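You operate a simulated robot arm through the tools that you are given. There is no shell and no other tool. Be economical: measure what you need, move in short steps, check, and stop when the job is done.

You run a simulated robot arm. Do the job below in one go: nothing can be reset, and whatever is moved stays where it is left.

JOB
Dry the green lens in the drier; put it in the green tray.
Fine: take it from the rinse basket; drier off, rinse and drier baskets up at the end.

The check looks at the end state, three seconds after you hand in, the way a careful person would. Anything else that was tipped, shoved, dropped, spilled or broken makes it a failure.

ROBOT AND FRAMES
A 6-joint arm with a two-finger parallel gripper, fixed in place. Base frame: the origin is at the foot of the arm, x ahead of it, y to its left, z up; the work surface is at about z = 0.2. Units: cm, degrees, N and s.
With the tool pointing down near the work surface it reaches from about 18 to 46 cm from the base axis. Its first joint turns from -70.0 to 70.0 degrees. Payload 1.9 kg.
The tool frame sits at the grasp point between the pads (the TCP): z along the fingers, y along the line on which they close. The tips reach 2.3 cm beyond it. Largest opening 9.4 cm; finger width 3.8, thickness 1; the body of the gripper, 5.4 by 9.6 cm, starts 3.9 cm behind the TCP.
Orientation is that of the tool frame in the base frame, as [roll, pitch, yaw] about the fixed x, y, z axes, in that order (R = Rz(yaw) Ry(pitch) Rx(roll)). With the fingers straight down and closing along the base's y, the tool's x points along the base's -x, its y along +y and its z along -z.

CONTROLS
- The arm moves only by the tool move_arm. Its argument "steps" is a list that holds one entry, the list of rows, each a list of 7 numbers: the shift along the tool's x, y, z in cm, then the turn, a rotation vector about the tool's x, y, z in degrees, then the closure in counts, from 0 (fully open) to 255 (shut). In form: [[[tx, ty, tz, wx, wy, wz, grip], ...]]. A call has 1 to 10 rows; each row shifts and turns the commanded pose from where the row before left it, along the tool's axes as they then stand. Rows are played at 5 a second. More than 5 cm and 8.6 degrees between two rows, or a gripper value outside its range, and nothing of the call is played. A pose out of reach is approached as far as the arm can. The call stops where the force on the tool passes 90 N (or 10 N more than at its start, if that is more) or the arm is blocked; 0.2 s more then pass. The fingers move at their own pace (about 10.8 cm/s each) and stop on an object; they squeeze with about 39 N. The grip force told is the motor's: it shows also when the fingers shut on nothing. Time passes only in rows, and 0.2 s behind the last, so rows that do not move let the fingers close. The reply holds the time, the measured pose of the TCP, the force on the tool along the base axes, the opening and the grip force, in the units named above and with some noise.
- Cameras (640 x 400 px; columns grow to the right, rows downward): "scene" is fixed at [5.38, 32.18, 43.75]; the picture's right is [-0.69, -0.72, 0.00], its down [-0.40, 0.38, -0.83] and it looks along [0.60, -0.58, -0.55] (base axes); focal length 214 px, centre (320, 200). "wrist" rides on the gripper at [8.7, 1.6, -7.5] in the tool frame; the picture's right is [-0.18, 0.98, 0.00], its down [-0.58, -0.11, -0.81] and it looks along [-0.79, -0.15, 0.59] (tool axes); focal length 243 px, centre (320, 200).
- get_image(camera): a new picture of that camera. The clock stands still meanwhile.
- measure_at(camera, pixels): for up to 12 pixels [column, row] of the newest picture of that camera ("zoom" is the newest enlarged one), the place [x, y, z] in the base frame of the surface seen there, good to about 0.2 cm, but the place of the scene camera against the robot may be out by one fixed shift of up to 1.8 cm in any direction. The clock stands still meanwhile.
- close_up(camera, box): a new picture of the part [left, top, right, bottom] of that camera's present view, enlarged. The clock stands still meanwhile.
- close_job(): hands the job in; it is judged then, once.

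Go step by step. Measure first, check grasps and placings, and put right what went wrong. The budget is 80 turns and 34 pictures, counting those below and the enlarged ones. Unless the task says otherwise, let go and move clear before handing in, and close with one line.

The tools are called after "Request:" as a command line: name --argument value ..., lists and objects as JSON in quotes. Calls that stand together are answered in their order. move_arm: Moves the arm, as the interface text tells. Its arguments: {"type":"object","properties":{"steps":{"type":"array","items":{"type":"array","items":{"type":"array","items":{"type":"number"}}}}},"required":["steps"]} The other tools are called the same way: get_image (camera) takes a picture; measure_at (camera, pixels) gives the place of the surface under pixels of a picture; close_up (camera, box) takes an enlarged picture of a part of a camera's view; close_job () hands the job in.

At the start:

```text
time: 0.0
tcp_pos: [26.18, 8.89, 37.76]
tool_rot: [179.8, 0.0, -180.0]
contact_force: [-0.2, -0.1, 0.5]
gripper_width: 9.38
grasp_force: 0.0
```

scene: 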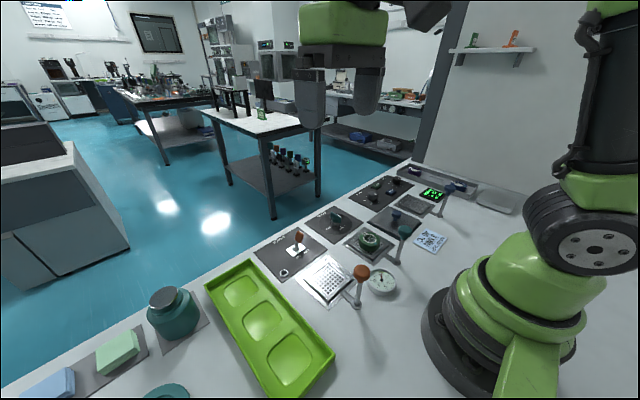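
wrist: 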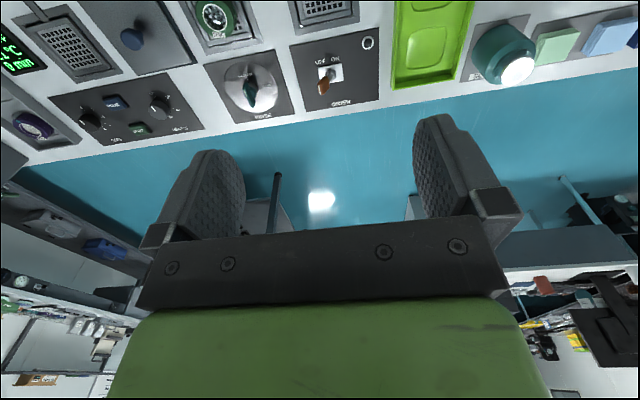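

The scene shows a panel with switches, baskets and trays around (250-520,160-400). I'll enlarge it to identify the parts.

Request:
close_up --camera "scene" --box '[240, 150, 460, 310]'

Request:
close_up --camera "wrist" --box '[0, 0, 400, 170]'

```text
2.50 times, centred on (350, 230) of scene
```

zoom: 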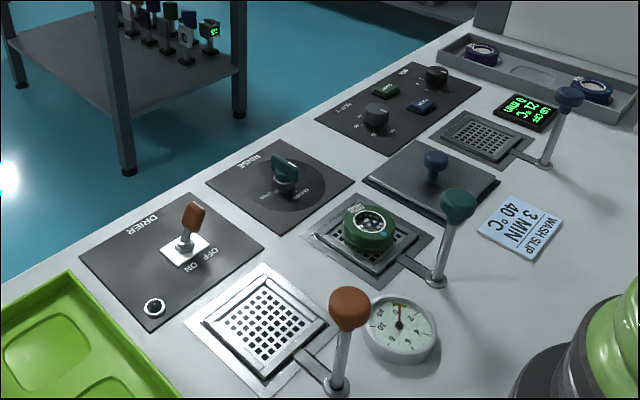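

```text
1.60 times, centred on (200, 85) of wrist
```

zoom: 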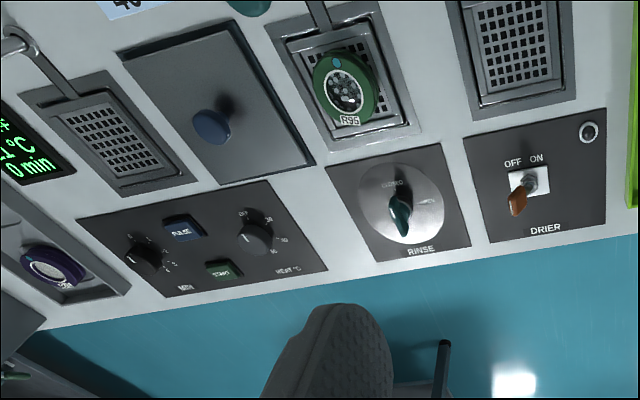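

The green lens (R95?) sits in the rinse basket; the drier has an OFF/ON toggle, a lamp, and an orange lever. I'll measure from the wrist zoom and scene.

Request:
measure_at --camera "zoom" --pixels '[[345, 88], [318, 80], [378, 95], [340, 120], [512, 40], [517, 203], [531, 183], [589, 131], [400, 212], [475, 110], [211, 127], [563, 190]]'

Request:
measure_at --camera "scene" --pixels '[[361, 272], [358, 302], [404, 231], [397, 261], [368, 240], [326, 280], [299, 235], [282, 272], [381, 281], [262, 322], [290, 370], [240, 292]]'

```text
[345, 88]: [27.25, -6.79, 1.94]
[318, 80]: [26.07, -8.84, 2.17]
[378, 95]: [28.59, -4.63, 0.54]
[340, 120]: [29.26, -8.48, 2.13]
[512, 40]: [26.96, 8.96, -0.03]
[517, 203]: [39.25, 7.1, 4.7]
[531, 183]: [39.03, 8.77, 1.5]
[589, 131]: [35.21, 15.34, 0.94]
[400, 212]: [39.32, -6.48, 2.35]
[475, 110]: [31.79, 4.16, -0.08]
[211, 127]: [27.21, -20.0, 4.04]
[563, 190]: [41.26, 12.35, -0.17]
```

```text
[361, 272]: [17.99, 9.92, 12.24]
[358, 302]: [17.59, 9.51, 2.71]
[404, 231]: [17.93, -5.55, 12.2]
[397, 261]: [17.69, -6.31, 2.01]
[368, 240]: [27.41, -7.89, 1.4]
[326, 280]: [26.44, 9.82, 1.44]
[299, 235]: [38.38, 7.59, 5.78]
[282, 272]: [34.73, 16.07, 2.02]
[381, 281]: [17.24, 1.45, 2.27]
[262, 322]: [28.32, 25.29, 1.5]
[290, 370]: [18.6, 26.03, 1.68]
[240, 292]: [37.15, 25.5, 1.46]
```

Scene is offset about (-0.4,+0.7,+1.2) from the wrist readings. I'll enlarge the drier basket/levers and the gauge and the notes to understand the mechanisms.

Request:
close_up --camera "scene" --box '[295, 250, 405, 320]'

Request:
close_up --camera "scene" --box '[340, 215, 420, 267]'

Request:
close_up --camera "scene" --box '[250, 195, 360, 285]'

```text
5.71 times, centred on (350, 285) of scene
```

zoom: 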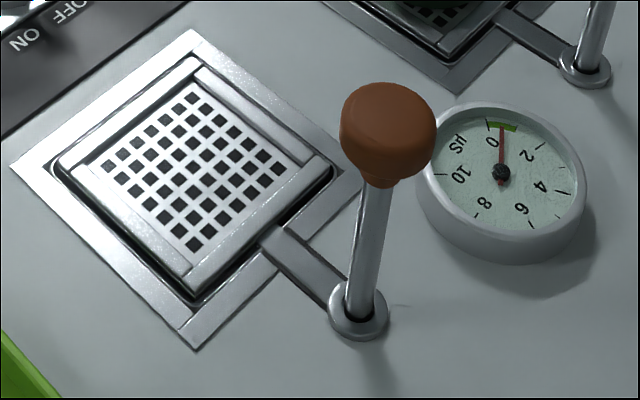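

```text
7.69 times, centred on (380, 241) of scene
```

zoom: 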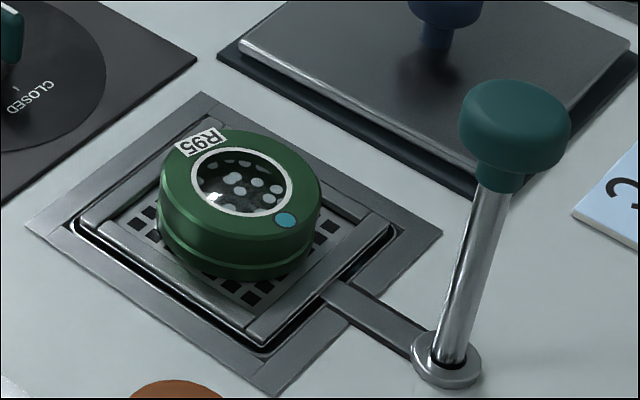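

```text
4.44 times, centred on (305, 240) of scene
```

zoom: 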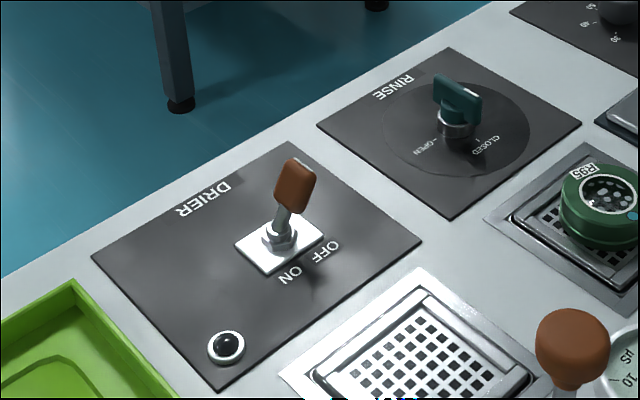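

The levers are vertical posts with knobs (basket arm rigidly attached), the toggle leans to OFF (-y), and the lens lies flat. I'll move over the rinse basket with the camera tilted down to measure precisely.

Request:
move_arm --steps '[[[0, -3, 3.4, 0, 0, 0, 0], [0, -3, 3.4, 0, 0, 0, 0], [0, -3, 3.4, 0, 0, 0, 0], [0, -2.5, 3.4, 0, 0, 0, 0], [0, 0, 0, 0, 8.5, 0, 0], [0, 0, 0, 0, 8.5, 0, 0], [0, 0, 0, 0, 8.5, 0, 0], [0, 0, 0, 0, 8.5, 0, 0]]]'

Request:
get_image --camera "wrist"

```text
time: 1.8
tcp_pos: [26.13, -2.67, 24.1]
tool_rot: [179.7, -34.0, -179.8]
contact_force: [-0.2, 0.7, -0.8]
gripper_width: 9.39
grasp_force: 0.0
```

```text
26 pictures are left
```

wrist: 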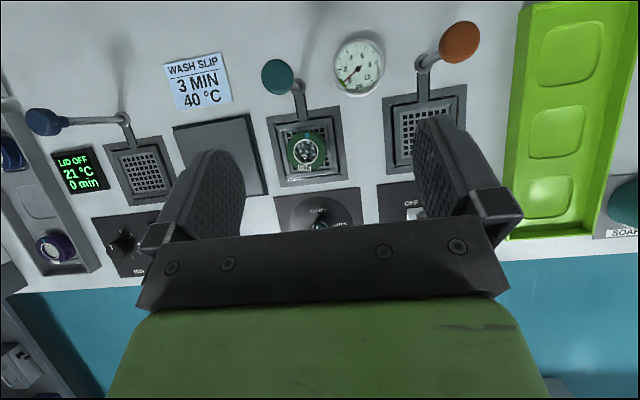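

The view covers everything from above. Close-up on the rinse/drier region and measure.

Request:
close_up --camera "wrist" --box '[250, 15, 490, 190]'

```text
2.29 times, centred on (370, 102) of wrist
```

zoom: 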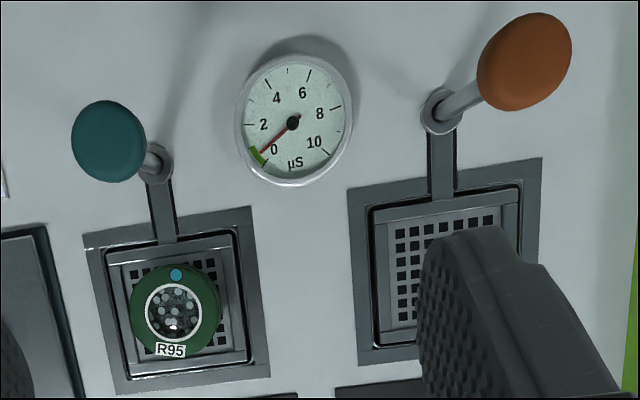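

Request:
measure_at --camera "zoom" --pixels '[[135, 307], [217, 307], [176, 266], [176, 346], [172, 250], [115, 310], [236, 310], [255, 310], [108, 140], [158, 165], [525, 62], [438, 110]]'

Request:
measure_at --camera "zoom" --pixels '[[440, 214], [381, 275], [509, 220], [400, 338], [460, 190], [410, 280], [360, 270], [450, 240], [295, 125], [500, 25], [550, 90], [160, 205]]'

```text
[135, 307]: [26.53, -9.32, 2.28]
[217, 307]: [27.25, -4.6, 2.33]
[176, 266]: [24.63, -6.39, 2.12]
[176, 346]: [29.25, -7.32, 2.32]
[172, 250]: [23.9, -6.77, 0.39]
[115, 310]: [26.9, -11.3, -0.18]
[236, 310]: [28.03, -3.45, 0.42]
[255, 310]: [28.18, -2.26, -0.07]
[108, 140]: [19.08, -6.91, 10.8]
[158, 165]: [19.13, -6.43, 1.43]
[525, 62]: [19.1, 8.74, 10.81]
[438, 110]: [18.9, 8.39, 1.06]
```

```text
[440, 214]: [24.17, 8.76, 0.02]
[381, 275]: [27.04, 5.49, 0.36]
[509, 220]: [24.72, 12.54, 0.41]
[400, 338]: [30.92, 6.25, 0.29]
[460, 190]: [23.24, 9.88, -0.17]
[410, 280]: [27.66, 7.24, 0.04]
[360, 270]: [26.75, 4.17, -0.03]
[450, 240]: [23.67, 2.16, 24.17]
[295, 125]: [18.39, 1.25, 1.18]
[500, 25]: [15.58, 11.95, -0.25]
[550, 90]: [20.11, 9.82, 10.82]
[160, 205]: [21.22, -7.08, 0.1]
```

Lens: centre ≈ (26.95,-6.9), Ø≈4.8, top z 2.25; basket rim z≈0.4; drier basket centre ≈ (27.1,9.0); knobs at (19.1,-6.9) and (19.1,8.7), top z≈10.8. I'll level the tool, centre over the lens and yaw 42.5° to keep the camera clear of the knob.

Request:
move_arm --steps '[[[0, 0, 0, 0, -8.5, 0, 0], [0, 0, 0, 0, -8.5, 0, 0], [0, 0, 0, 0, -8.5, 0, 0], [0, 0, 0, 0, -8.5, 0, 0], [-0.85, -4.23, 0, 0, 0, 0, 0], [0, 0, 2, 0, 0, 8.5, 0], [0, 0, 2, 0, 0, 8.5, 0], [0, 0, 2, 0, 0, 8.5, 0], [0, 0, 2, 0, 0, 8.5, 0], [0, 0, 2, 0, 0, 8.5, 0]]]'

```text
time: 4.0
tcp_pos: [27.12, -6.74, 14.01]
tool_rot: [179.9, -0.2, 137.3]
contact_force: [0.0, -0.2, 0.8]
gripper_width: 9.39
grasp_force: 0.1
```

Over the lens at z 14. I'll descend to z≈6 and check by picture.

Request:
move_arm --steps '[[[0, 0, 4, 0, 0, 0, 0], [0, 0, 4, 0, 0, 0, 0], [0, 0, 0, 0, 0, 0, 0]]]'

Request:
get_image --camera "wrist"

Request:
close_up --camera "scene" --box '[290, 180, 450, 280]'

```text
time: 4.8
tcp_pos: [27.21, -6.62, 6.11]
tool_rot: [179.9, -0.1, 137.5]
contact_force: [-0.4, 0.0, -0.1]
gripper_width: 9.41
grasp_force: 0.1
```

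```text
24 pictures are left
```

wrist: 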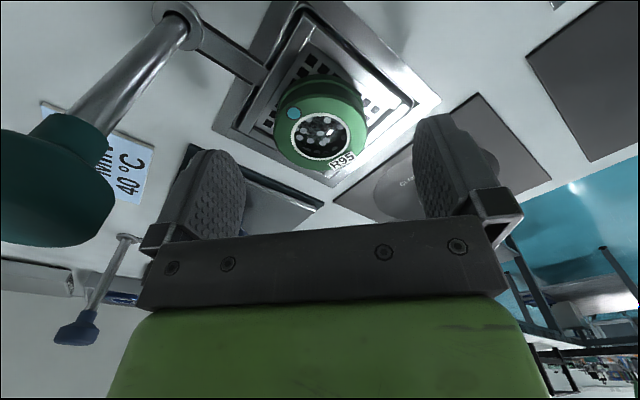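

```text
4.00 times, centred on (370, 230) of scene
```

zoom: 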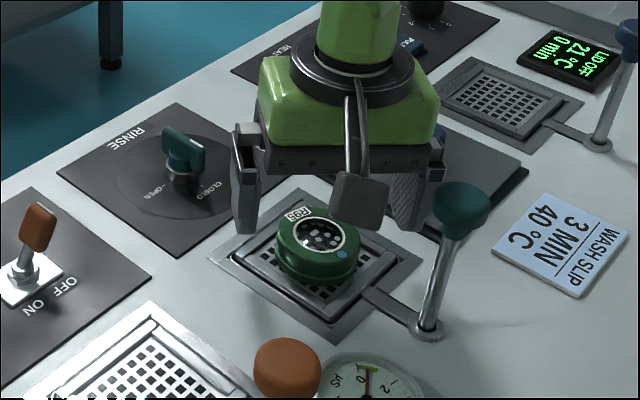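

The camera body is indeed a physical block; it clears the knob. I'll re-measure the lens from the wrist (275..365, ~85..170).

Request:
measure_at --camera "wrist" --pixels '[[277, 125], [363, 122], [312, 82], [318, 168], [318, 135], [300, 113], [395, 105], [250, 105]]'

```text
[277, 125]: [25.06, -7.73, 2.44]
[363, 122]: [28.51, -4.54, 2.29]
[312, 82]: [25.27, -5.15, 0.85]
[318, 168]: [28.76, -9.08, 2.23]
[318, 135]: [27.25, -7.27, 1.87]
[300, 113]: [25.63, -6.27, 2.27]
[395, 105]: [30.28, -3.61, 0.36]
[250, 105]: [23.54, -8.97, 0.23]
```

Lens centre ≈ (27.0,-6.9); shift -0.3 along tool y, descend to z≈3.2 and close.

Request:
move_arm --steps '[[[0, -0.3, 1.5, 0, 0, 0, 0], [0, 0, 1.4, 0, 0, 0, 0], [0, 0, 0, 0, 0, 0, 0], [0, 0, 0, 0, 0, 0, 255], [0, 0, 0, 0, 0, 0, 255], [0, 0, 0, 0, 0, 0, 255], [0, 0, 0, 0, 0, 0, 255]]]'

```text
time: 6.4
tcp_pos: [26.92, -6.74, 3.26]
tool_rot: [179.9, -0.1, 137.5]
contact_force: [0.4, 0.2, -0.2]
gripper_width: 5.31
grasp_force: 39.0
```

Gripped at 5.3 cm. Lift and carry to above the drier basket.

Request:
move_arm --steps '[[[0, 0, -3, 0, 0, 0, 255], [0, 0, -4, 0, 0, 0, 255], [0, 0, -3, 0, 0, 0, 255], [2.65, 2.93, 0, 0, 0, 0, 255], [2.65, 2.93, 0, 0, 0, 0, 255], [2.65, 2.93, 0, 0, 0, 0, 255], [2.65, 2.93, 0, 0, 0, 0, 255], [0, 0, 4, 0, 0, 0, 255], [0, 0, 0, 0, 0, 0, 255]]]'

Request:
get_image --camera "wrist"

```text
time: 8.4
tcp_pos: [27.17, 8.64, 9.54]
tool_rot: [179.8, -0.2, 137.5]
contact_force: [-0.6, -0.2, -1.4]
gripper_width: 5.35
grasp_force: 38.5
```

```text
22 pictures are left
```

wrist: 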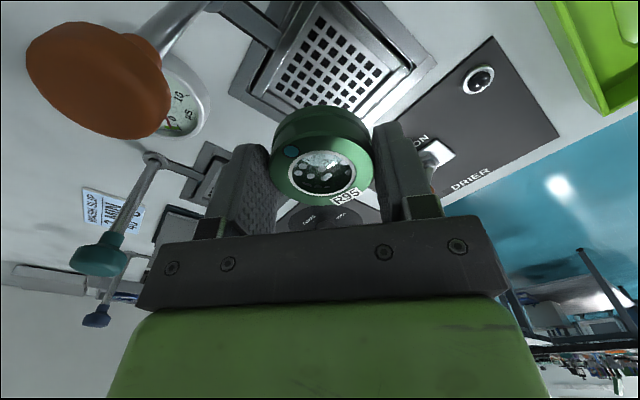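

Lens is held level; I'll check the drier basket centre and rims in this view.

Request:
measure_at --camera "wrist" --pixels '[[320, 10], [400, 65], [270, 95], [262, 88], [412, 62], [380, 105], [318, 30], [335, 65], [318, 120], [435, 60]]'

```text
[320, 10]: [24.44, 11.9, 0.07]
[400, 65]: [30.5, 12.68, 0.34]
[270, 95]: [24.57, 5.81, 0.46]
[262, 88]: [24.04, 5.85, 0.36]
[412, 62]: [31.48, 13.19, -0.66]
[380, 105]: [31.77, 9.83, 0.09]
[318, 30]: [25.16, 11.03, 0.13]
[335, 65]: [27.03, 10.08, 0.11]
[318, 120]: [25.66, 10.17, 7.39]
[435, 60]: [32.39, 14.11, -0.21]
```

Drier basket centre ≈ (27.3,9.2). Adjust, lower to z≈3.4 (grasp height was 3.26).

Request:
move_arm --steps '[[[0.23, 0.47, 2, 0, 0, 0, 255], [0, 0, 2, 0, 0, 0, 255], [0, 0, 1.5, 0, 0, 0, 255], [0, 0, 0.5, 0, 0, 0, 255], [0, 0, 0.2, 0, 0, 0, 255], [0, 0, 0, 0, 0, 0, 255]]]'

```text
time: 9.8
tcp_pos: [27.19, 9.3, 3.23]
tool_rot: [179.8, -0.1, 137.5]
contact_force: [-0.6, -0.5, -1.0]
gripper_width: 5.33
grasp_force: 39.6
```

Not yet touching by force; lower a touch more.

Request:
move_arm --steps '[[[0, 0, 0.1, 0, 0, 0, 255], [0, 0, 0.1, 0, 0, 0, 255]]]'

```text
time: 10.4
tcp_pos: [27.3, 9.42, 2.87]
tool_rot: [179.9, -0.1, 137.4]
contact_force: [-0.6, -0.9, 1.4]
gripper_width: 5.34
grasp_force: 39.5
```

Contact at z≈2.9. Open partially, then rise clear.

Request:
move_arm --steps '[[[0, 0, 0, 0, 0, 0, 80], [0, 0, 0, 0, 0, 0, 80], [0, 0, -1, 0, 0, 0, 80], [0, 0, -4, 0, 0, 0, 60], [0, 0, -4, 0, 0, 0, 0], [0, 0, -4, 0, 0, 0, 0]]]'

Request:
get_image --camera "wrist"

```text
time: 11.8
tcp_pos: [26.93, 9.05, 15.77]
tool_rot: [179.9, 0.0, 137.4]
contact_force: [-0.2, -0.3, -0.6]
gripper_width: 9.38
grasp_force: 0.0
```

```text
21 pictures are left
```

wrist: 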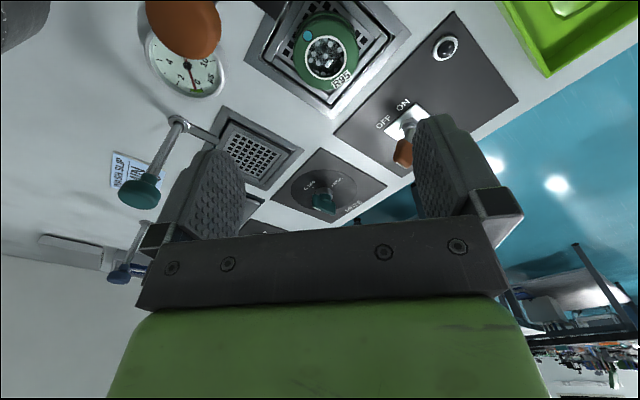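

Lens sits in the drier basket. Measure the orange knob and toggle from this view.

Request:
measure_at --camera "wrist" --pixels '[[150, 15], [185, 25], [218, 30], [190, 50], [180, 8], [403, 152], [405, 140], [408, 128], [412, 108], [446, 47]]'

```text
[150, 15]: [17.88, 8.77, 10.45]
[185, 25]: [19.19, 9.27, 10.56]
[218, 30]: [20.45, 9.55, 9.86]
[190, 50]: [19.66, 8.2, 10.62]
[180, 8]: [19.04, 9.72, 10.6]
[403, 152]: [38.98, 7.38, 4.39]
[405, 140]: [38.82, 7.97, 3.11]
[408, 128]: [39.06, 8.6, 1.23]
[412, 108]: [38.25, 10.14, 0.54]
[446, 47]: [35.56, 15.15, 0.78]
```

Orange knob centre ≈ (19.1,9.1), top z 10.6, Ø≈3. Move above it and check.

Request:
move_arm --steps '[[[2.93, -2.72, 0, 0, 0, 0, 0], [2.93, -2.72, 0, 0, 0, 0, 0], [0, 0, 0, 0, 0, 0, 0]]]'

Request:
close_up --camera "scene" --box '[280, 200, 440, 300]'

```text
time: 12.6
tcp_pos: [19.05, 9.35, 15.93]
tool_rot: [180.0, -0.1, 137.6]
contact_force: [0.0, -0.6, 0.6]
gripper_width: 9.4
grasp_force: 0.1
```

```text
4.00 times, centred on (360, 250) of scene
```

zoom: 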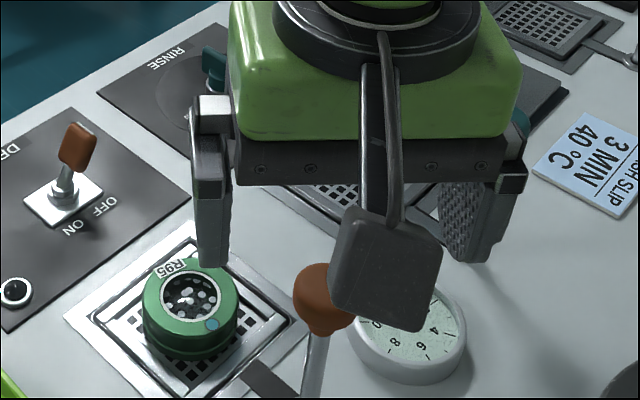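

Aligned over the knob. Descend and grip it.

Request:
move_arm --steps '[[[0, -0.1, 3, 0, 0, 0, 0], [0, 0, 2.8, 0, 0, 0, 0], [0, 0, 0, 0, 0, 0, 0], [0, 0, 0, 0, 0, 0, 255], [0, 0, 0, 0, 0, 0, 255], [0, 0, 0, 0, 0, 0, 255], [0, 0, 0, 0, 0, 0, 255]]]'

```text
time: 14.2
tcp_pos: [18.94, 9.17, 10.02]
tool_rot: [-179.6, -0.3, 137.2]
contact_force: [-12.3, -41.6, -4.7]
gripper_width: 2.91
grasp_force: 45.5
```

Gripped (2.9 cm), with a side force of about -41 N in y; nudge to relieve it, then test the push down.

Request:
move_arm --steps '[[[-0.1, -0.18, 0, 0, 0, 0, 255], [0, 0, 0, 0, 0, 0, 255]]]'

```text
time: 14.8
tcp_pos: [18.91, 9.03, 10.1]
tool_rot: [180.0, -0.1, 137.6]
contact_force: [-27.5, 22.2, -2.2]
gripper_width: 2.95
grasp_force: 44.9
```

Request:
move_arm --steps '[[[0.1, 0, 0, 0, 0, 0, 255], [0, 0, 0, 0, 0, 0, 255]]]'

```text
time: 15.4
tcp_pos: [19.09, 9.0, 10.07]
tool_rot: [179.7, 0.0, 137.5]
contact_force: [5.3, -27.1, -4.2]
gripper_width: 2.91
grasp_force: 45.3
```

Side force is acceptable. Push down in small steps.

Request:
move_arm --steps '[[[0, 0, 0.5, 0, 0, 0, 255], [0, 0, 0.5, 0, 0, 0, 255], [0, 0, 0.5, 0, 0, 0, 255], [0, 0, 0.5, 0, 0, 0, 255]]]'

Request:
close_up --camera "scene" --box '[280, 220, 440, 320]'

```text
time: 16.4
tcp_pos: [19.09, 9.12, 8.11]
tool_rot: [179.9, -0.1, 137.3]
contact_force: [12.1, -34.0, 0.7]
gripper_width: 2.93
grasp_force: 44.9
```

```text
4.00 times, centred on (360, 270) of scene
```

zoom: 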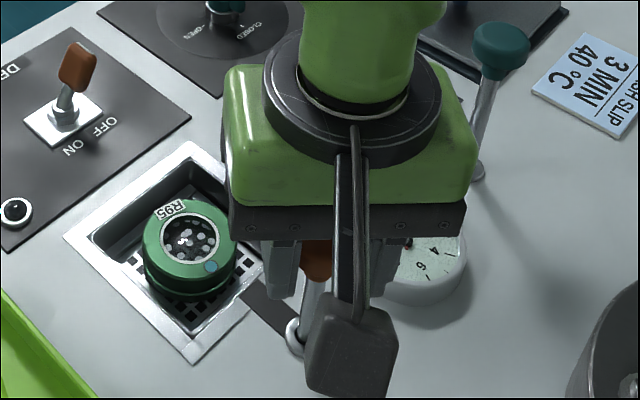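

The basket goes down with the knob (lens now recessed). Continue until the end stop.

Request:
move_arm --steps '[[[0, 0, 0.5, 0, 0, 0, 255], [0, 0, 0.5, 0, 0, 0, 255], [0, 0, 0.5, 0, 0, 0, 255], [0, 0, 0.5, 0, 0, 0, 255]]]'

```text
time: 17.4
tcp_pos: [19.04, 9.24, 6.0]
tool_rot: [179.8, 0.0, 137.4]
contact_force: [15.8, -12.4, 0.5]
gripper_width: 2.94
grasp_force: 45.0
```

Request:
move_arm --steps '[[[0, 0, 0.5, 0, 0, 0, 255], [0, 0, 0.5, 0, 0, 0, 255], [0, 0, 0.3, 0, 0, 0, 255]]]'

Request:
close_up --camera "scene" --box '[280, 220, 440, 320]'

```text
time: 18.2
tcp_pos: [19.06, 9.12, 4.65]
tool_rot: [179.6, 0.0, 137.9]
contact_force: [2.5, 50.4, 0.2]
gripper_width: 2.94
grasp_force: 45.2
```

```text
4.00 times, centred on (360, 270) of scene
```

zoom: 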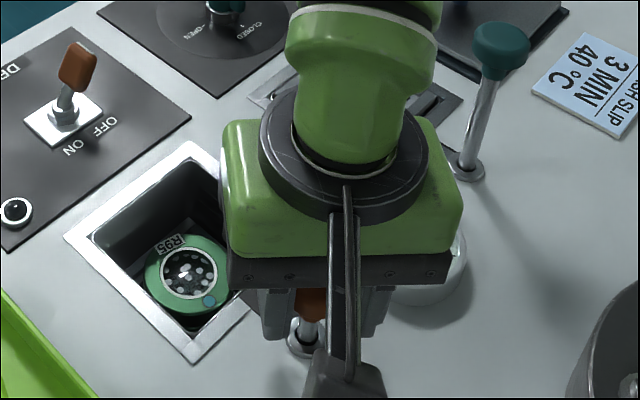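

Request:
move_arm --steps '[[[0.06, 0.06, 0.2, 0, 0, 0, 255], [0, 0, 0.2, 0, 0, 0, 255], [0, 0, 0.2, 0, 0, 0, 255]]]'

```text
time: 19.0
tcp_pos: [19.03, 9.09, 4.33]
tool_rot: [179.7, 0.0, 137.1]
contact_force: [22.1, 4.5, 32.9]
gripper_width: 2.93
grasp_force: 45.1
```

End stop felt (+33 N). Release partly, rise, and look.

Request:
move_arm --steps '[[[0, 0, -0.1, 0, 0, 0, 110], [0, 0, 0, 0, 0, 0, 110], [0, 0, -3, 0, 0, 0, 110], [0, 0, -4, 0, 0, 0, 110], [0, 0, -4, 0, 0, 0, 110]]]'

Request:
close_up --camera "scene" --box '[280, 220, 440, 320]'

```text
time: 20.2
tcp_pos: [19.21, 9.35, 15.4]
tool_rot: [179.9, 0.0, 137.6]
contact_force: [0.3, -0.7, -0.3]
gripper_width: 5.35
grasp_force: 0.1
```

```text
4.00 times, centred on (360, 270) of scene
```

zoom: 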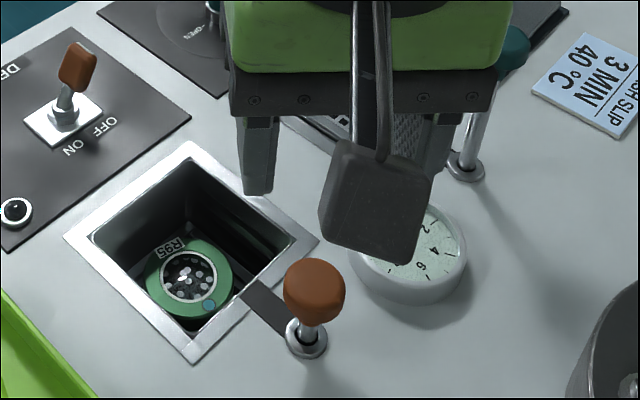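

The basket stays down. Now the toggle: pivot (39,8.7), tip (39,7.2,4.5). Yaw back, move to its -y side with closed fingers.

Request:
move_arm --steps '[[[0, 0, 0, 0, 0, -8.5, 110], [0, 0, 0, 0, 0, -8.5, 110], [0, 0, 0, 0, 0, -8.5, 255], [0, 0, 0, 0, 0, -8.5, 255], [0, 0, 0, 0, 0, -8.5, 255], [-4, -0.94, 0, 0, 0, 0, 255], [-4, -0.94, 0, 0, 0, 0, 255], [-4, -0.94, 0, 0, 0, 0, 255], [-4, -0.94, 0, 0, 0, 0, 255], [-4, -0.94, 0, 0, 0, 0, 255]]]'

```text
time: 22.4
tcp_pos: [39.0, 4.28, 15.44]
tool_rot: [179.9, -0.1, -180.0]
contact_force: [0.7, 0.2, -0.5]
gripper_width: 0.0
grasp_force: 39.2
```

Request:
move_arm --steps '[[[0, 0, 3.2, 0, 0, 0, 255], [0, 0, 3.2, 0, 0, 0, 255], [0, 0, 3.1, 0, 0, 0, 255], [0, 0, 0, 0, 0, 0, 255]]]'

Request:
close_up --camera "scene" --box '[230, 180, 390, 280]'

```text
time: 23.4
tcp_pos: [39.16, 4.37, 5.77]
tool_rot: [179.8, 0.1, -180.0]
contact_force: [0.7, -0.5, 0.4]
gripper_width: 0.01
grasp_force: 39.5
```

```text
4.00 times, centred on (310, 230) of scene
```

zoom: 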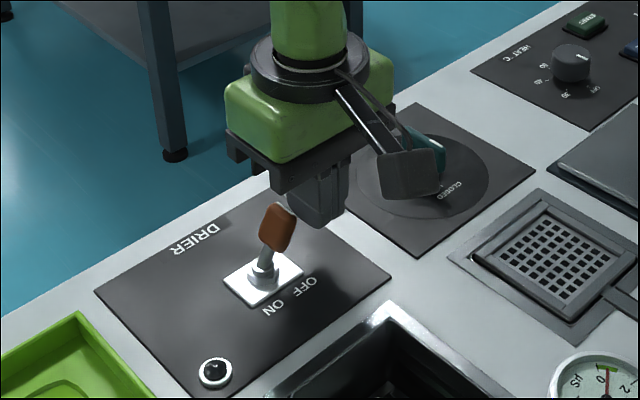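

Fingers are right beside the toggle. Push toward +y in small steps.

Request:
move_arm --steps '[[[0, 0.6, 0, 0, 0, 0, 255], [0, 0.6, 0, 0, 0, 0, 255], [0, 0.5, 0, 0, 0, 0, 255], [0, 0.5, 0, 0, 0, 0, 255], [0, 0.5, 0, 0, 0, 0, 255], [0, 0.4, 0, 0, 0, 0, 255]]]'

Request:
close_up --camera "scene" --box '[230, 180, 390, 280]'

```text
time: 24.8
tcp_pos: [38.93, 7.64, 5.75]
tool_rot: [180.0, 0.0, 180.0]
contact_force: [-1.0, -0.9, -0.1]
gripper_width: 0.02
grasp_force: 38.9
```

```text
4.00 times, centred on (310, 230) of scene
```

zoom: 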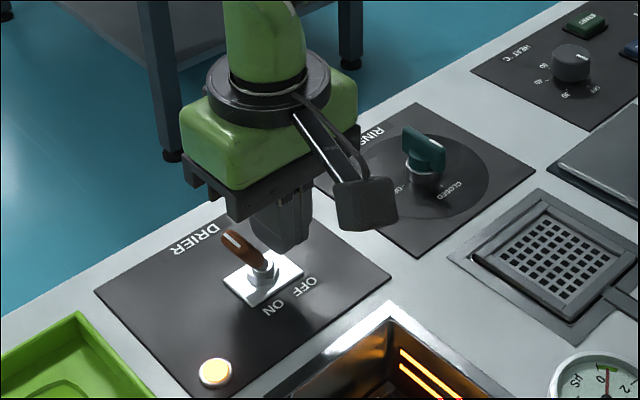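

Switch is ON: lamp (215,372) and heater glow. Move over to the toggle's +y side in preparation, then look at the lens.

Request:
move_arm --steps '[[[0, -0.5, 0, 0, 0, 0, 255], [0, 0, -4, 0, 0, 0, 255], [0, 0, -2, 0, 0, 0, 255], [0, 3.2, 0, 0, 0, 0, 255], [0, 3.2, 0, 0, 0, 0, 255], [0, 0.3, 3, 0, 0, 0, 255], [0, 0, 3, 0, 0, 0, 255], [0, 0, 0, 0, 0, 0, 255], [0, 0, 0, 0, 0, 0, 255], [0, 0, 0, 0, 0, 0, 255]]]'

Request:
close_up --camera "scene" --box '[250, 210, 390, 300]'

```text
time: 27.0
tcp_pos: [38.65, 13.65, 6.03]
tool_rot: [179.8, 0.1, -180.0]
contact_force: [0.3, 0.5, 0.8]
gripper_width: 0.0
grasp_force: 39.2
```

```text
4.44 times, centred on (320, 255) of scene
```

zoom: 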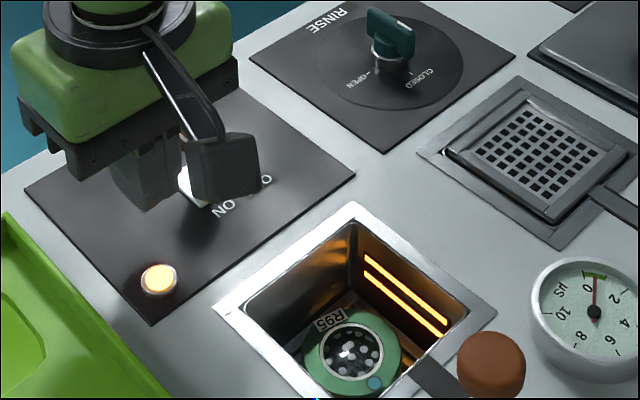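

Droplets are still visible on the lens (350,350). Wait and compare.

Request:
move_arm --steps '[[[0, 0, 0, 0, 0, 0, 255], [0, 0, 0, 0, 0, 0, 255], [0, 0, 0, 0, 0, 0, 255], [0, 0, 0, 0, 0, 0, 255], [0, 0, 0, 0, 0, 0, 255], [0, 0, 0, 0, 0, 0, 255], [0, 0, 0, 0, 0, 0, 255], [0, 0, 0, 0, 0, 0, 255], [0, 0, 0, 0, 0, 0, 255], [0, 0, 0, 0, 0, 0, 255]]]'

Request:
move_arm --steps '[[[0, 0, 0, 0, 0, 0, 255], [0, 0, 0, 0, 0, 0, 255], [0, 0, 0, 0, 0, 0, 255], [0, 0, 0, 0, 0, 0, 255], [0, 0, 0, 0, 0, 0, 255], [0, 0, 0, 0, 0, 0, 255], [0, 0, 0, 0, 0, 0, 255], [0, 0, 0, 0, 0, 0, 255], [0, 0, 0, 0, 0, 0, 255], [0, 0, 0, 0, 0, 0, 255]]]'

Request:
close_up --camera "scene" --box '[260, 230, 400, 320]'

```text
time: 29.2
tcp_pos: [38.61, 13.82, 5.91]
tool_rot: [179.8, 0.0, -179.9]
contact_force: [1.3, 0.4, 0.7]
gripper_width: 0.0
grasp_force: 39.0
```

```text
time: 31.4
tcp_pos: [38.73, 13.71, 5.93]
tool_rot: [179.8, 0.0, -180.0]
contact_force: [-0.1, 0.0, 0.4]
gripper_width: 0.02
grasp_force: 39.2
```

```text
4.44 times, centred on (330, 275) of scene
```

zoom: 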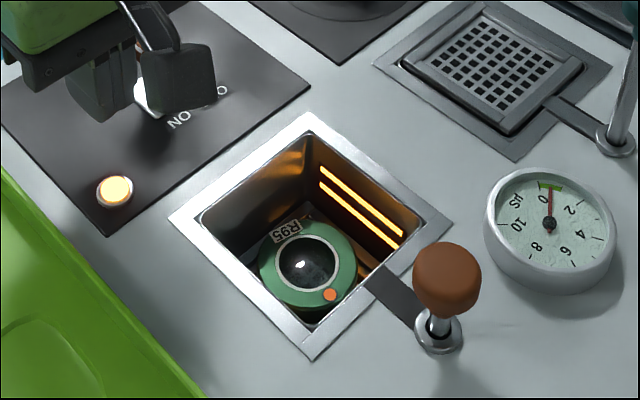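

Droplets are gone and the dot turned orange: dry. Switch off now, pushing the toggle to -y.

Request:
move_arm --steps '[[[0, -0.7, 0, 0, 0, 0, 255], [0, -0.7, 0, 0, 0, 0, 255], [0, -0.6, 0, 0, 0, 0, 255], [0, -0.6, 0, 0, 0, 0, 255], [0, -0.5, 0, 0, 0, 0, 255], [0, -0.5, 0, 0, 0, 0, 255], [0, -0.3, 0, 0, 0, 0, 255]]]'

Request:
close_up --camera "scene" --box '[240, 200, 400, 300]'

```text
time: 33.0
tcp_pos: [38.95, 9.72, 5.98]
tool_rot: [179.9, 0.0, -179.9]
contact_force: [-1.1, 0.6, -0.5]
gripper_width: 0.0
grasp_force: 38.6
```

```text
4.00 times, centred on (320, 250) of scene
```

zoom: 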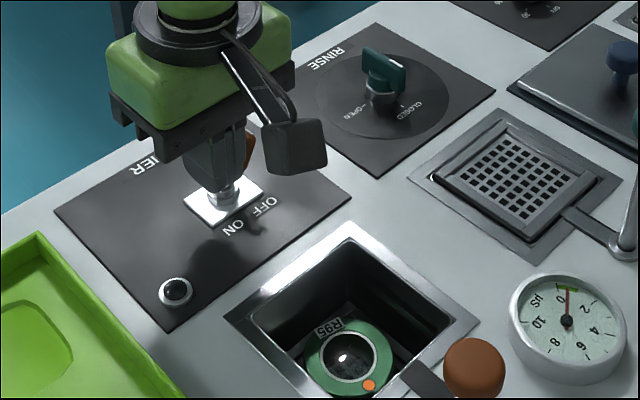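

Heater and lamp are off. Lift and go back over the orange knob.

Request:
move_arm --steps '[[[0, 0.3, 0, 0, 0, 0, 255], [0, 0, -4.7, 0, 0, 0, 255], [0, 0, -4.7, 0, 0, 0, 255], [3.96, -0.18, 0, 0, 0, 0, 110], [3.96, -0.18, 0, 0, 0, 0, 110], [3.96, -0.18, 0, 0, 0, 0, 110], [3.96, -0.18, 0, 0, 0, 0, 110], [3.96, -0.18, 0, 0, 0, 0, 110], [0, 0, 0, 0, 0, 8.5, 110], [0, 0, 0, 0, 0, 8.5, 110]]]'

Request:
move_arm --steps '[[[0, 0, 0, 0, 0, 8.5, 110], [0, 0, 0, 0, 0, 8.5, 110], [0, 0, 0, 0, 0, 8.5, 110], [0, 0, 0, 0, 0, 0, 110]]]'

```text
time: 35.2
tcp_pos: [19.07, 9.1, 15.27]
tool_rot: [179.8, 0.0, 162.9]
contact_force: [-0.1, -0.5, -1.0]
gripper_width: 5.34
grasp_force: 0.1
```

```text
time: 36.2
tcp_pos: [19.24, 9.32, 15.18]
tool_rot: [179.9, -0.1, 137.5]
contact_force: [0.0, -1.2, -0.1]
gripper_width: 5.34
grasp_force: 0.1
```

Positioned as before. Descend to z≈4.6 and grip the knob.

Request:
move_arm --steps '[[[0, -0.1, 4, 0, 0, 0, 110], [0, 0, 4, 0, 0, 0, 110], [0, 0, 2.6, 0, 0, 0, 110], [0, 0, 0, 0, 0, 0, 110], [0, 0, 0, 0, 0, 0, 255], [0, 0, 0, 0, 0, 0, 255], [0, 0, 0, 0, 0, 0, 255]]]'

```text
time: 37.8
tcp_pos: [18.96, 9.15, 4.47]
tool_rot: [-179.9, -0.1, 137.4]
contact_force: [-7.4, -10.0, -4.1]
gripper_width: 2.92
grasp_force: 45.3
```

Gripped with small side force. Pull up slowly toward z≈10.2.

Request:
move_arm --steps '[[[0, 0, -0.6, 0, 0, 0, 255], [0, 0, -0.6, 0, 0, 0, 255], [0, 0, -0.6, 0, 0, 0, 255], [0, 0, -0.6, 0, 0, 0, 255], [0, 0, -0.6, 0, 0, 0, 255], [0, 0, -0.6, 0, 0, 0, 255], [0, 0, -0.6, 0, 0, 0, 255], [0, 0, -0.6, 0, 0, 0, 255], [0, 0, -0.6, 0, 0, 0, 255]]]'

```text
time: 39.8
tcp_pos: [19.0, 9.27, 9.91]
tool_rot: [-179.9, -0.2, 137.5]
contact_force: [-35.6, 15.5, -3.7]
gripper_width: 2.91
grasp_force: 45.4
```

Request:
move_arm --steps '[[[0, 0, -0.15, 0, 0, 0, 255], [0, 0, -0.15, 0, 0, 0, 255], [0, 0, -0.1, 0, 0, 0, 255]]]'

Request:
close_up --camera "scene" --box '[260, 230, 420, 330]'

```text
time: 40.6
tcp_pos: [18.97, 9.08, 10.33]
tool_rot: [-179.9, -0.1, 137.5]
contact_force: [-30.7, 6.5, -5.4]
gripper_width: 2.89
grasp_force: 45.3
```

```text
4.00 times, centred on (340, 280) of scene
```

zoom: 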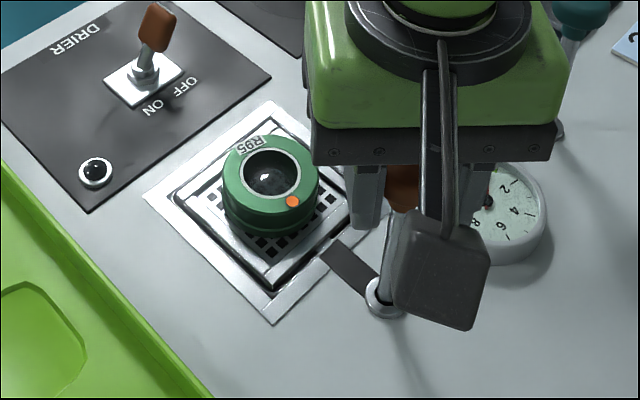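

Basket is up; check for the upper stop with a bit more pull.

Request:
move_arm --steps '[[[0, 0, -0.1, 0, 0, 0, 255], [0, 0, -0.1, 0, 0, 0, 255], [0, 0, -0.1, 0, 0, 0, 255]]]'

```text
time: 41.4
tcp_pos: [19.13, 9.21, 10.52]
tool_rot: [-179.9, -0.1, 137.4]
contact_force: [-10.1, -27.0, -34.0]
gripper_width: 2.91
grasp_force: 45.1
```

Upper stop reached. Release, rise, move over the lens and look.

Request:
move_arm --steps '[[[0, 0, 0.1, 0, 0, 0, 255], [0, 0, 0, 0, 0, 0, 110], [0, 0, 0, 0, 0, 0, 110], [0, 0, -3, 0, 0, 0, 110], [0, 0, -2.5, 0, 0, 0, 110], [-2.93, 2.72, 0, 0, 0, 0, 0], [-2.93, 2.72, 0, 0, 0, 0, 0], [0, 0, 0, 0, 0, 0, 0]]]'

Request:
get_image --camera "wrist"

```text
time: 43.2
tcp_pos: [27.15, 9.37, 16.27]
tool_rot: [179.9, -0.1, 137.4]
contact_force: [-0.7, 0.2, -0.3]
gripper_width: 9.41
grasp_force: 0.2
```

```text
10 pictures are left
```

wrist: 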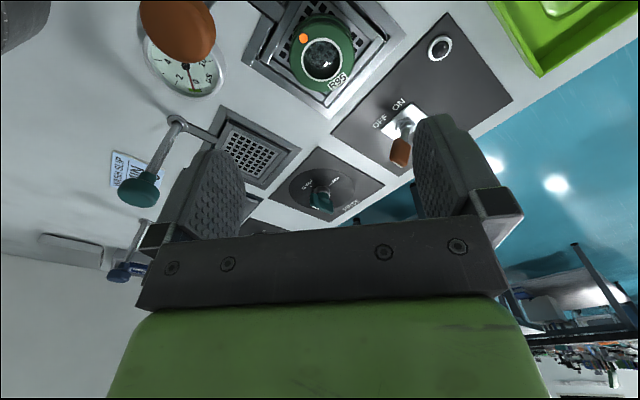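

Request:
measure_at --camera "wrist" --pixels '[[291, 55], [353, 52], [318, 88], [322, 58], [320, 22], [315, 45]]'

Request:
measure_at --camera "scene" --pixels '[[262, 322], [290, 370], [240, 292], [275, 346], [250, 345], [310, 325]]'

```text
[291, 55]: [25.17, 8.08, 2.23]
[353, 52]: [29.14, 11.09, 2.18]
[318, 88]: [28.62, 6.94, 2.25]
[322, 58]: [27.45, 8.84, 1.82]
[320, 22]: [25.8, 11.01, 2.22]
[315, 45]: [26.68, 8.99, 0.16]
```

```text
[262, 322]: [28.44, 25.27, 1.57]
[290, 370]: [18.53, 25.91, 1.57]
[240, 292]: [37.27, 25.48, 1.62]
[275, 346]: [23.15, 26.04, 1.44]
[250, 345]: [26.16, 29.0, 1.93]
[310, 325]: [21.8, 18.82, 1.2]
```

Lens centre ≈ (27.2,9.3), top z 2.2, directly under the TCP. Descend and grip.

Request:
move_arm --steps '[[[0, 0, 4.5, 0, 0, 0, 0], [0, 0, 4.5, 0, 0, 0, 0], [0, 0, 2.5, 0, 0, 0, 0], [0, 0, 1.5, 0, 0, 0, 0], [0, 0, 0, 0, 0, 0, 0], [0, 0, 0, 0, 0, 0, 255], [0, 0, 0, 0, 0, 0, 255], [0, 0, 0, 0, 0, 0, 255], [0, 0, 0, 0, 0, 0, 255]]]'

```text
time: 45.2
tcp_pos: [27.16, 9.27, 2.81]
tool_rot: [180.0, -0.1, 137.5]
contact_force: [-0.2, 0.2, 0.1]
gripper_width: 5.34
grasp_force: 38.9
```

Gripped (5.34). Lift, carry toward the tray's middle compartment (≈(29,24.5) true), and view.

Request:
move_arm --steps '[[[0, 0, -3, 0, 0, 0, 255], [0, 0, -4, 0, 0, 0, 255], [0, 0, -4, 0, 0, 0, 255], [2.24, 3.1, 0, 0, 0, 0, 255], [2.24, 3.1, 0, 0, 0, 0, 255], [2.24, 3.1, 0, 0, 0, 0, 255], [2.24, 3.1, 0, 0, 0, 0, 255], [0, 0, 0, 0, 0, 0, 255]]]'

Request:
get_image --camera "wrist"

```text
time: 47.0
tcp_pos: [28.4, 24.45, 14.3]
tool_rot: [179.9, -0.2, 137.6]
contact_force: [0.2, -0.3, 0.3]
gripper_width: 5.34
grasp_force: 39.0
```

```text
9 pictures are left
```

wrist: 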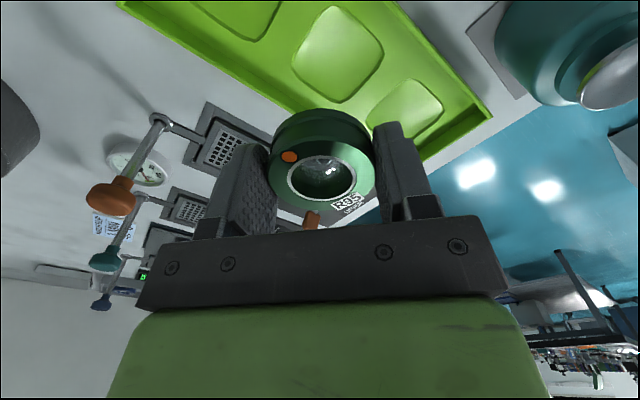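

Request:
measure_at --camera "wrist" --pixels '[[292, 60], [382, 48], [338, 8], [338, 100], [338, 55], [405, 110], [240, 85], [470, 70], [440, 8], [300, 103], [490, 110]]'

```text
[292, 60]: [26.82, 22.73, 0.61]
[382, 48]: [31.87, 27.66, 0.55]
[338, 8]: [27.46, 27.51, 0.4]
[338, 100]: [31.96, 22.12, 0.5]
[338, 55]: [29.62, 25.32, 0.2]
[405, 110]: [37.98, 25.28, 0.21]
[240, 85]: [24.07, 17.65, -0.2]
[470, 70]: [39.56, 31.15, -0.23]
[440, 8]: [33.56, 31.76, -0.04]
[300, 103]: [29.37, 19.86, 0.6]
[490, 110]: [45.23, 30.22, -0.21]
```

Compartment centre ≈ (29.5,25.0), floor z≈0.2. Re-read the pose before correcting.

Request:
move_arm --steps '[[[0, 0, 1, 0, 0, 0, 255], [0, 0, 0, 0, 0, 0, 255]]]'

```text
time: 47.6
tcp_pos: [28.54, 24.34, 13.14]
tool_rot: [179.9, -0.1, 137.4]
contact_force: [-0.8, -0.5, -0.3]
gripper_width: 5.36
grasp_force: 39.0
```

Request:
move_arm --steps '[[[-0.3, 1.15, 0, 0, 0, 0, 255], [0, 0, 4, 0, 0, 0, 255], [0, 0, 3, 0, 0, 0, 255], [0, 0, 1.5, 0, 0, 0, 255], [0, 0, 1, 0, 0, 0, 255], [0, 0, 0.3, 0, 0, 0, 255], [0, 0, 0, 0, 0, 0, 255]]]'

Request:
close_up --camera "scene" --box '[190, 240, 350, 370]'

```text
time: 49.2
tcp_pos: [29.57, 25.18, 3.43]
tool_rot: [179.9, -0.1, 137.5]
contact_force: [-0.4, 0.1, -0.6]
gripper_width: 5.37
grasp_force: 39.0
```

```text
3.08 times, centred on (270, 305) of scene
```

zoom: 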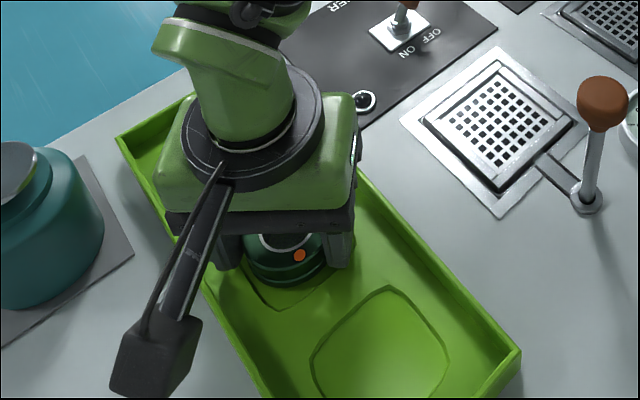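

Lens hovers over the middle compartment. Lower gently until contact.

Request:
move_arm --steps '[[[0, 0, 0.15, 0, 0, 0, 255], [0, 0, 0.15, 0, 0, 0, 255], [0, 0, 0.1, 0, 0, 0, 255], [0, 0, 0, 0, 0, 0, 255]]]'

```text
time: 50.2
tcp_pos: [29.68, 25.17, 3.01]
tool_rot: [179.8, -0.2, 137.5]
contact_force: [-11.1, -1.9, 35.9]
gripper_width: 5.37
grasp_force: 38.9
```

Contact. Release with a small opening and rise.

Request:
move_arm --steps '[[[0, 0, -0.1, 0, 0, 0, 255], [0, 0, 0, 0, 0, 0, 85], [0, 0, 0, 0, 0, 0, 85], [0, 0, -1, 0, 0, 0, 85], [0, 0, -4, 0, 0, 0, 85], [0, 0, -4, 0, 0, 0, 85], [0, 0, -4, 0, 0, 0, 85], [0, -4, 0, 0, 0, 0, 85], [0, -4, 0, 0, 0, 0, 85]]]'

Request:
close_up --camera "scene" --box '[190, 240, 350, 370]'

Request:
get_image --camera "scene"

```text
time: 52.2
tcp_pos: [24.51, 19.22, 15.81]
tool_rot: [179.8, -0.2, 137.5]
contact_force: [-0.1, -0.9, 0.0]
gripper_width: 6.26
grasp_force: 0.1
```

```text
3.08 times, centred on (270, 305) of scene
```

zoom: 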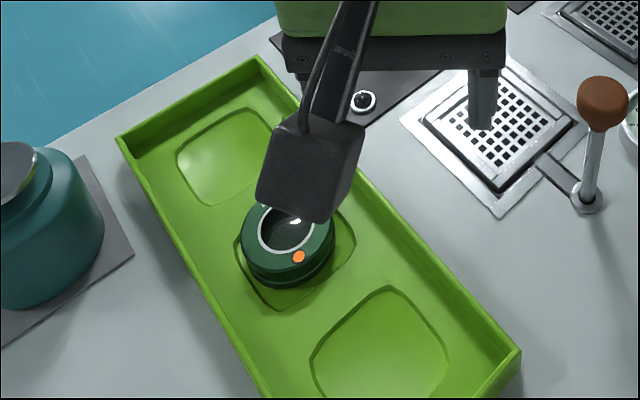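

```text
6 pictures are left
```

scene: 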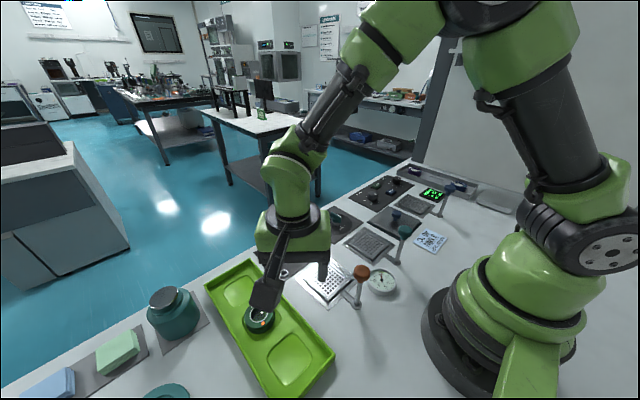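

Lens is in the tray, maybe slightly off-centre in its recess; move further clear and check.

Request:
move_arm --steps '[[[0, -4, 0, 0, 0, 0, 85], [0, -4, 0, 0, 0, 0, 85], [0, -3, -3, 0, 0, 0, 85], [-3, 0, -3, 0, 0, 0, 85], [0, 0, 0, 0, 0, 0, 85]]]'

Request:
close_up --camera "scene" --box '[220, 275, 310, 350]'

```text
time: 53.4
tcp_pos: [19.29, 8.89, 22.28]
tool_rot: [179.9, -0.1, 137.5]
contact_force: [0.9, -0.5, -0.1]
gripper_width: 6.29
grasp_force: 0.0
```

```text
5.33 times, centred on (265, 312) of scene
```

zoom: 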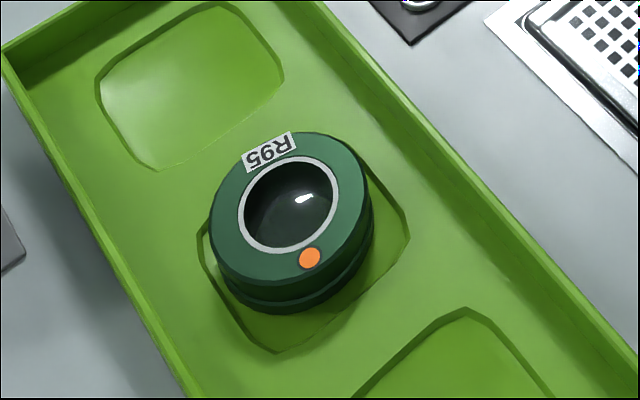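

Request:
measure_at --camera "zoom" --pixels '[[225, 210], [350, 180], [300, 143], [280, 262], [240, 255], [355, 200], [385, 240], [290, 325], [420, 260], [200, 300]]'

```text
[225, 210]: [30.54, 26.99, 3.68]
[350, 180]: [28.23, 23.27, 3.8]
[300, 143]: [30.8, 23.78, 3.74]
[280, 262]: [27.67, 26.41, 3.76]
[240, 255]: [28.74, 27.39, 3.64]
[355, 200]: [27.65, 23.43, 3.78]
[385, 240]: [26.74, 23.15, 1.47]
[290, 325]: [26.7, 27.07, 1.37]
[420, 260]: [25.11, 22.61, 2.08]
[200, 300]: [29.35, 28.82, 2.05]
```

The lens top is level (z 3.64–3.80 in scene readings) and seated in its recess. The drier is off, both baskets are up and the arm is clear, so I'm handing in.

Request:
close_job

```text
The job is handed in.
```

The green lens is dried and in the green tray's middle compartment, with the drier off, the rinse and drier baskets up, and the arm clear.
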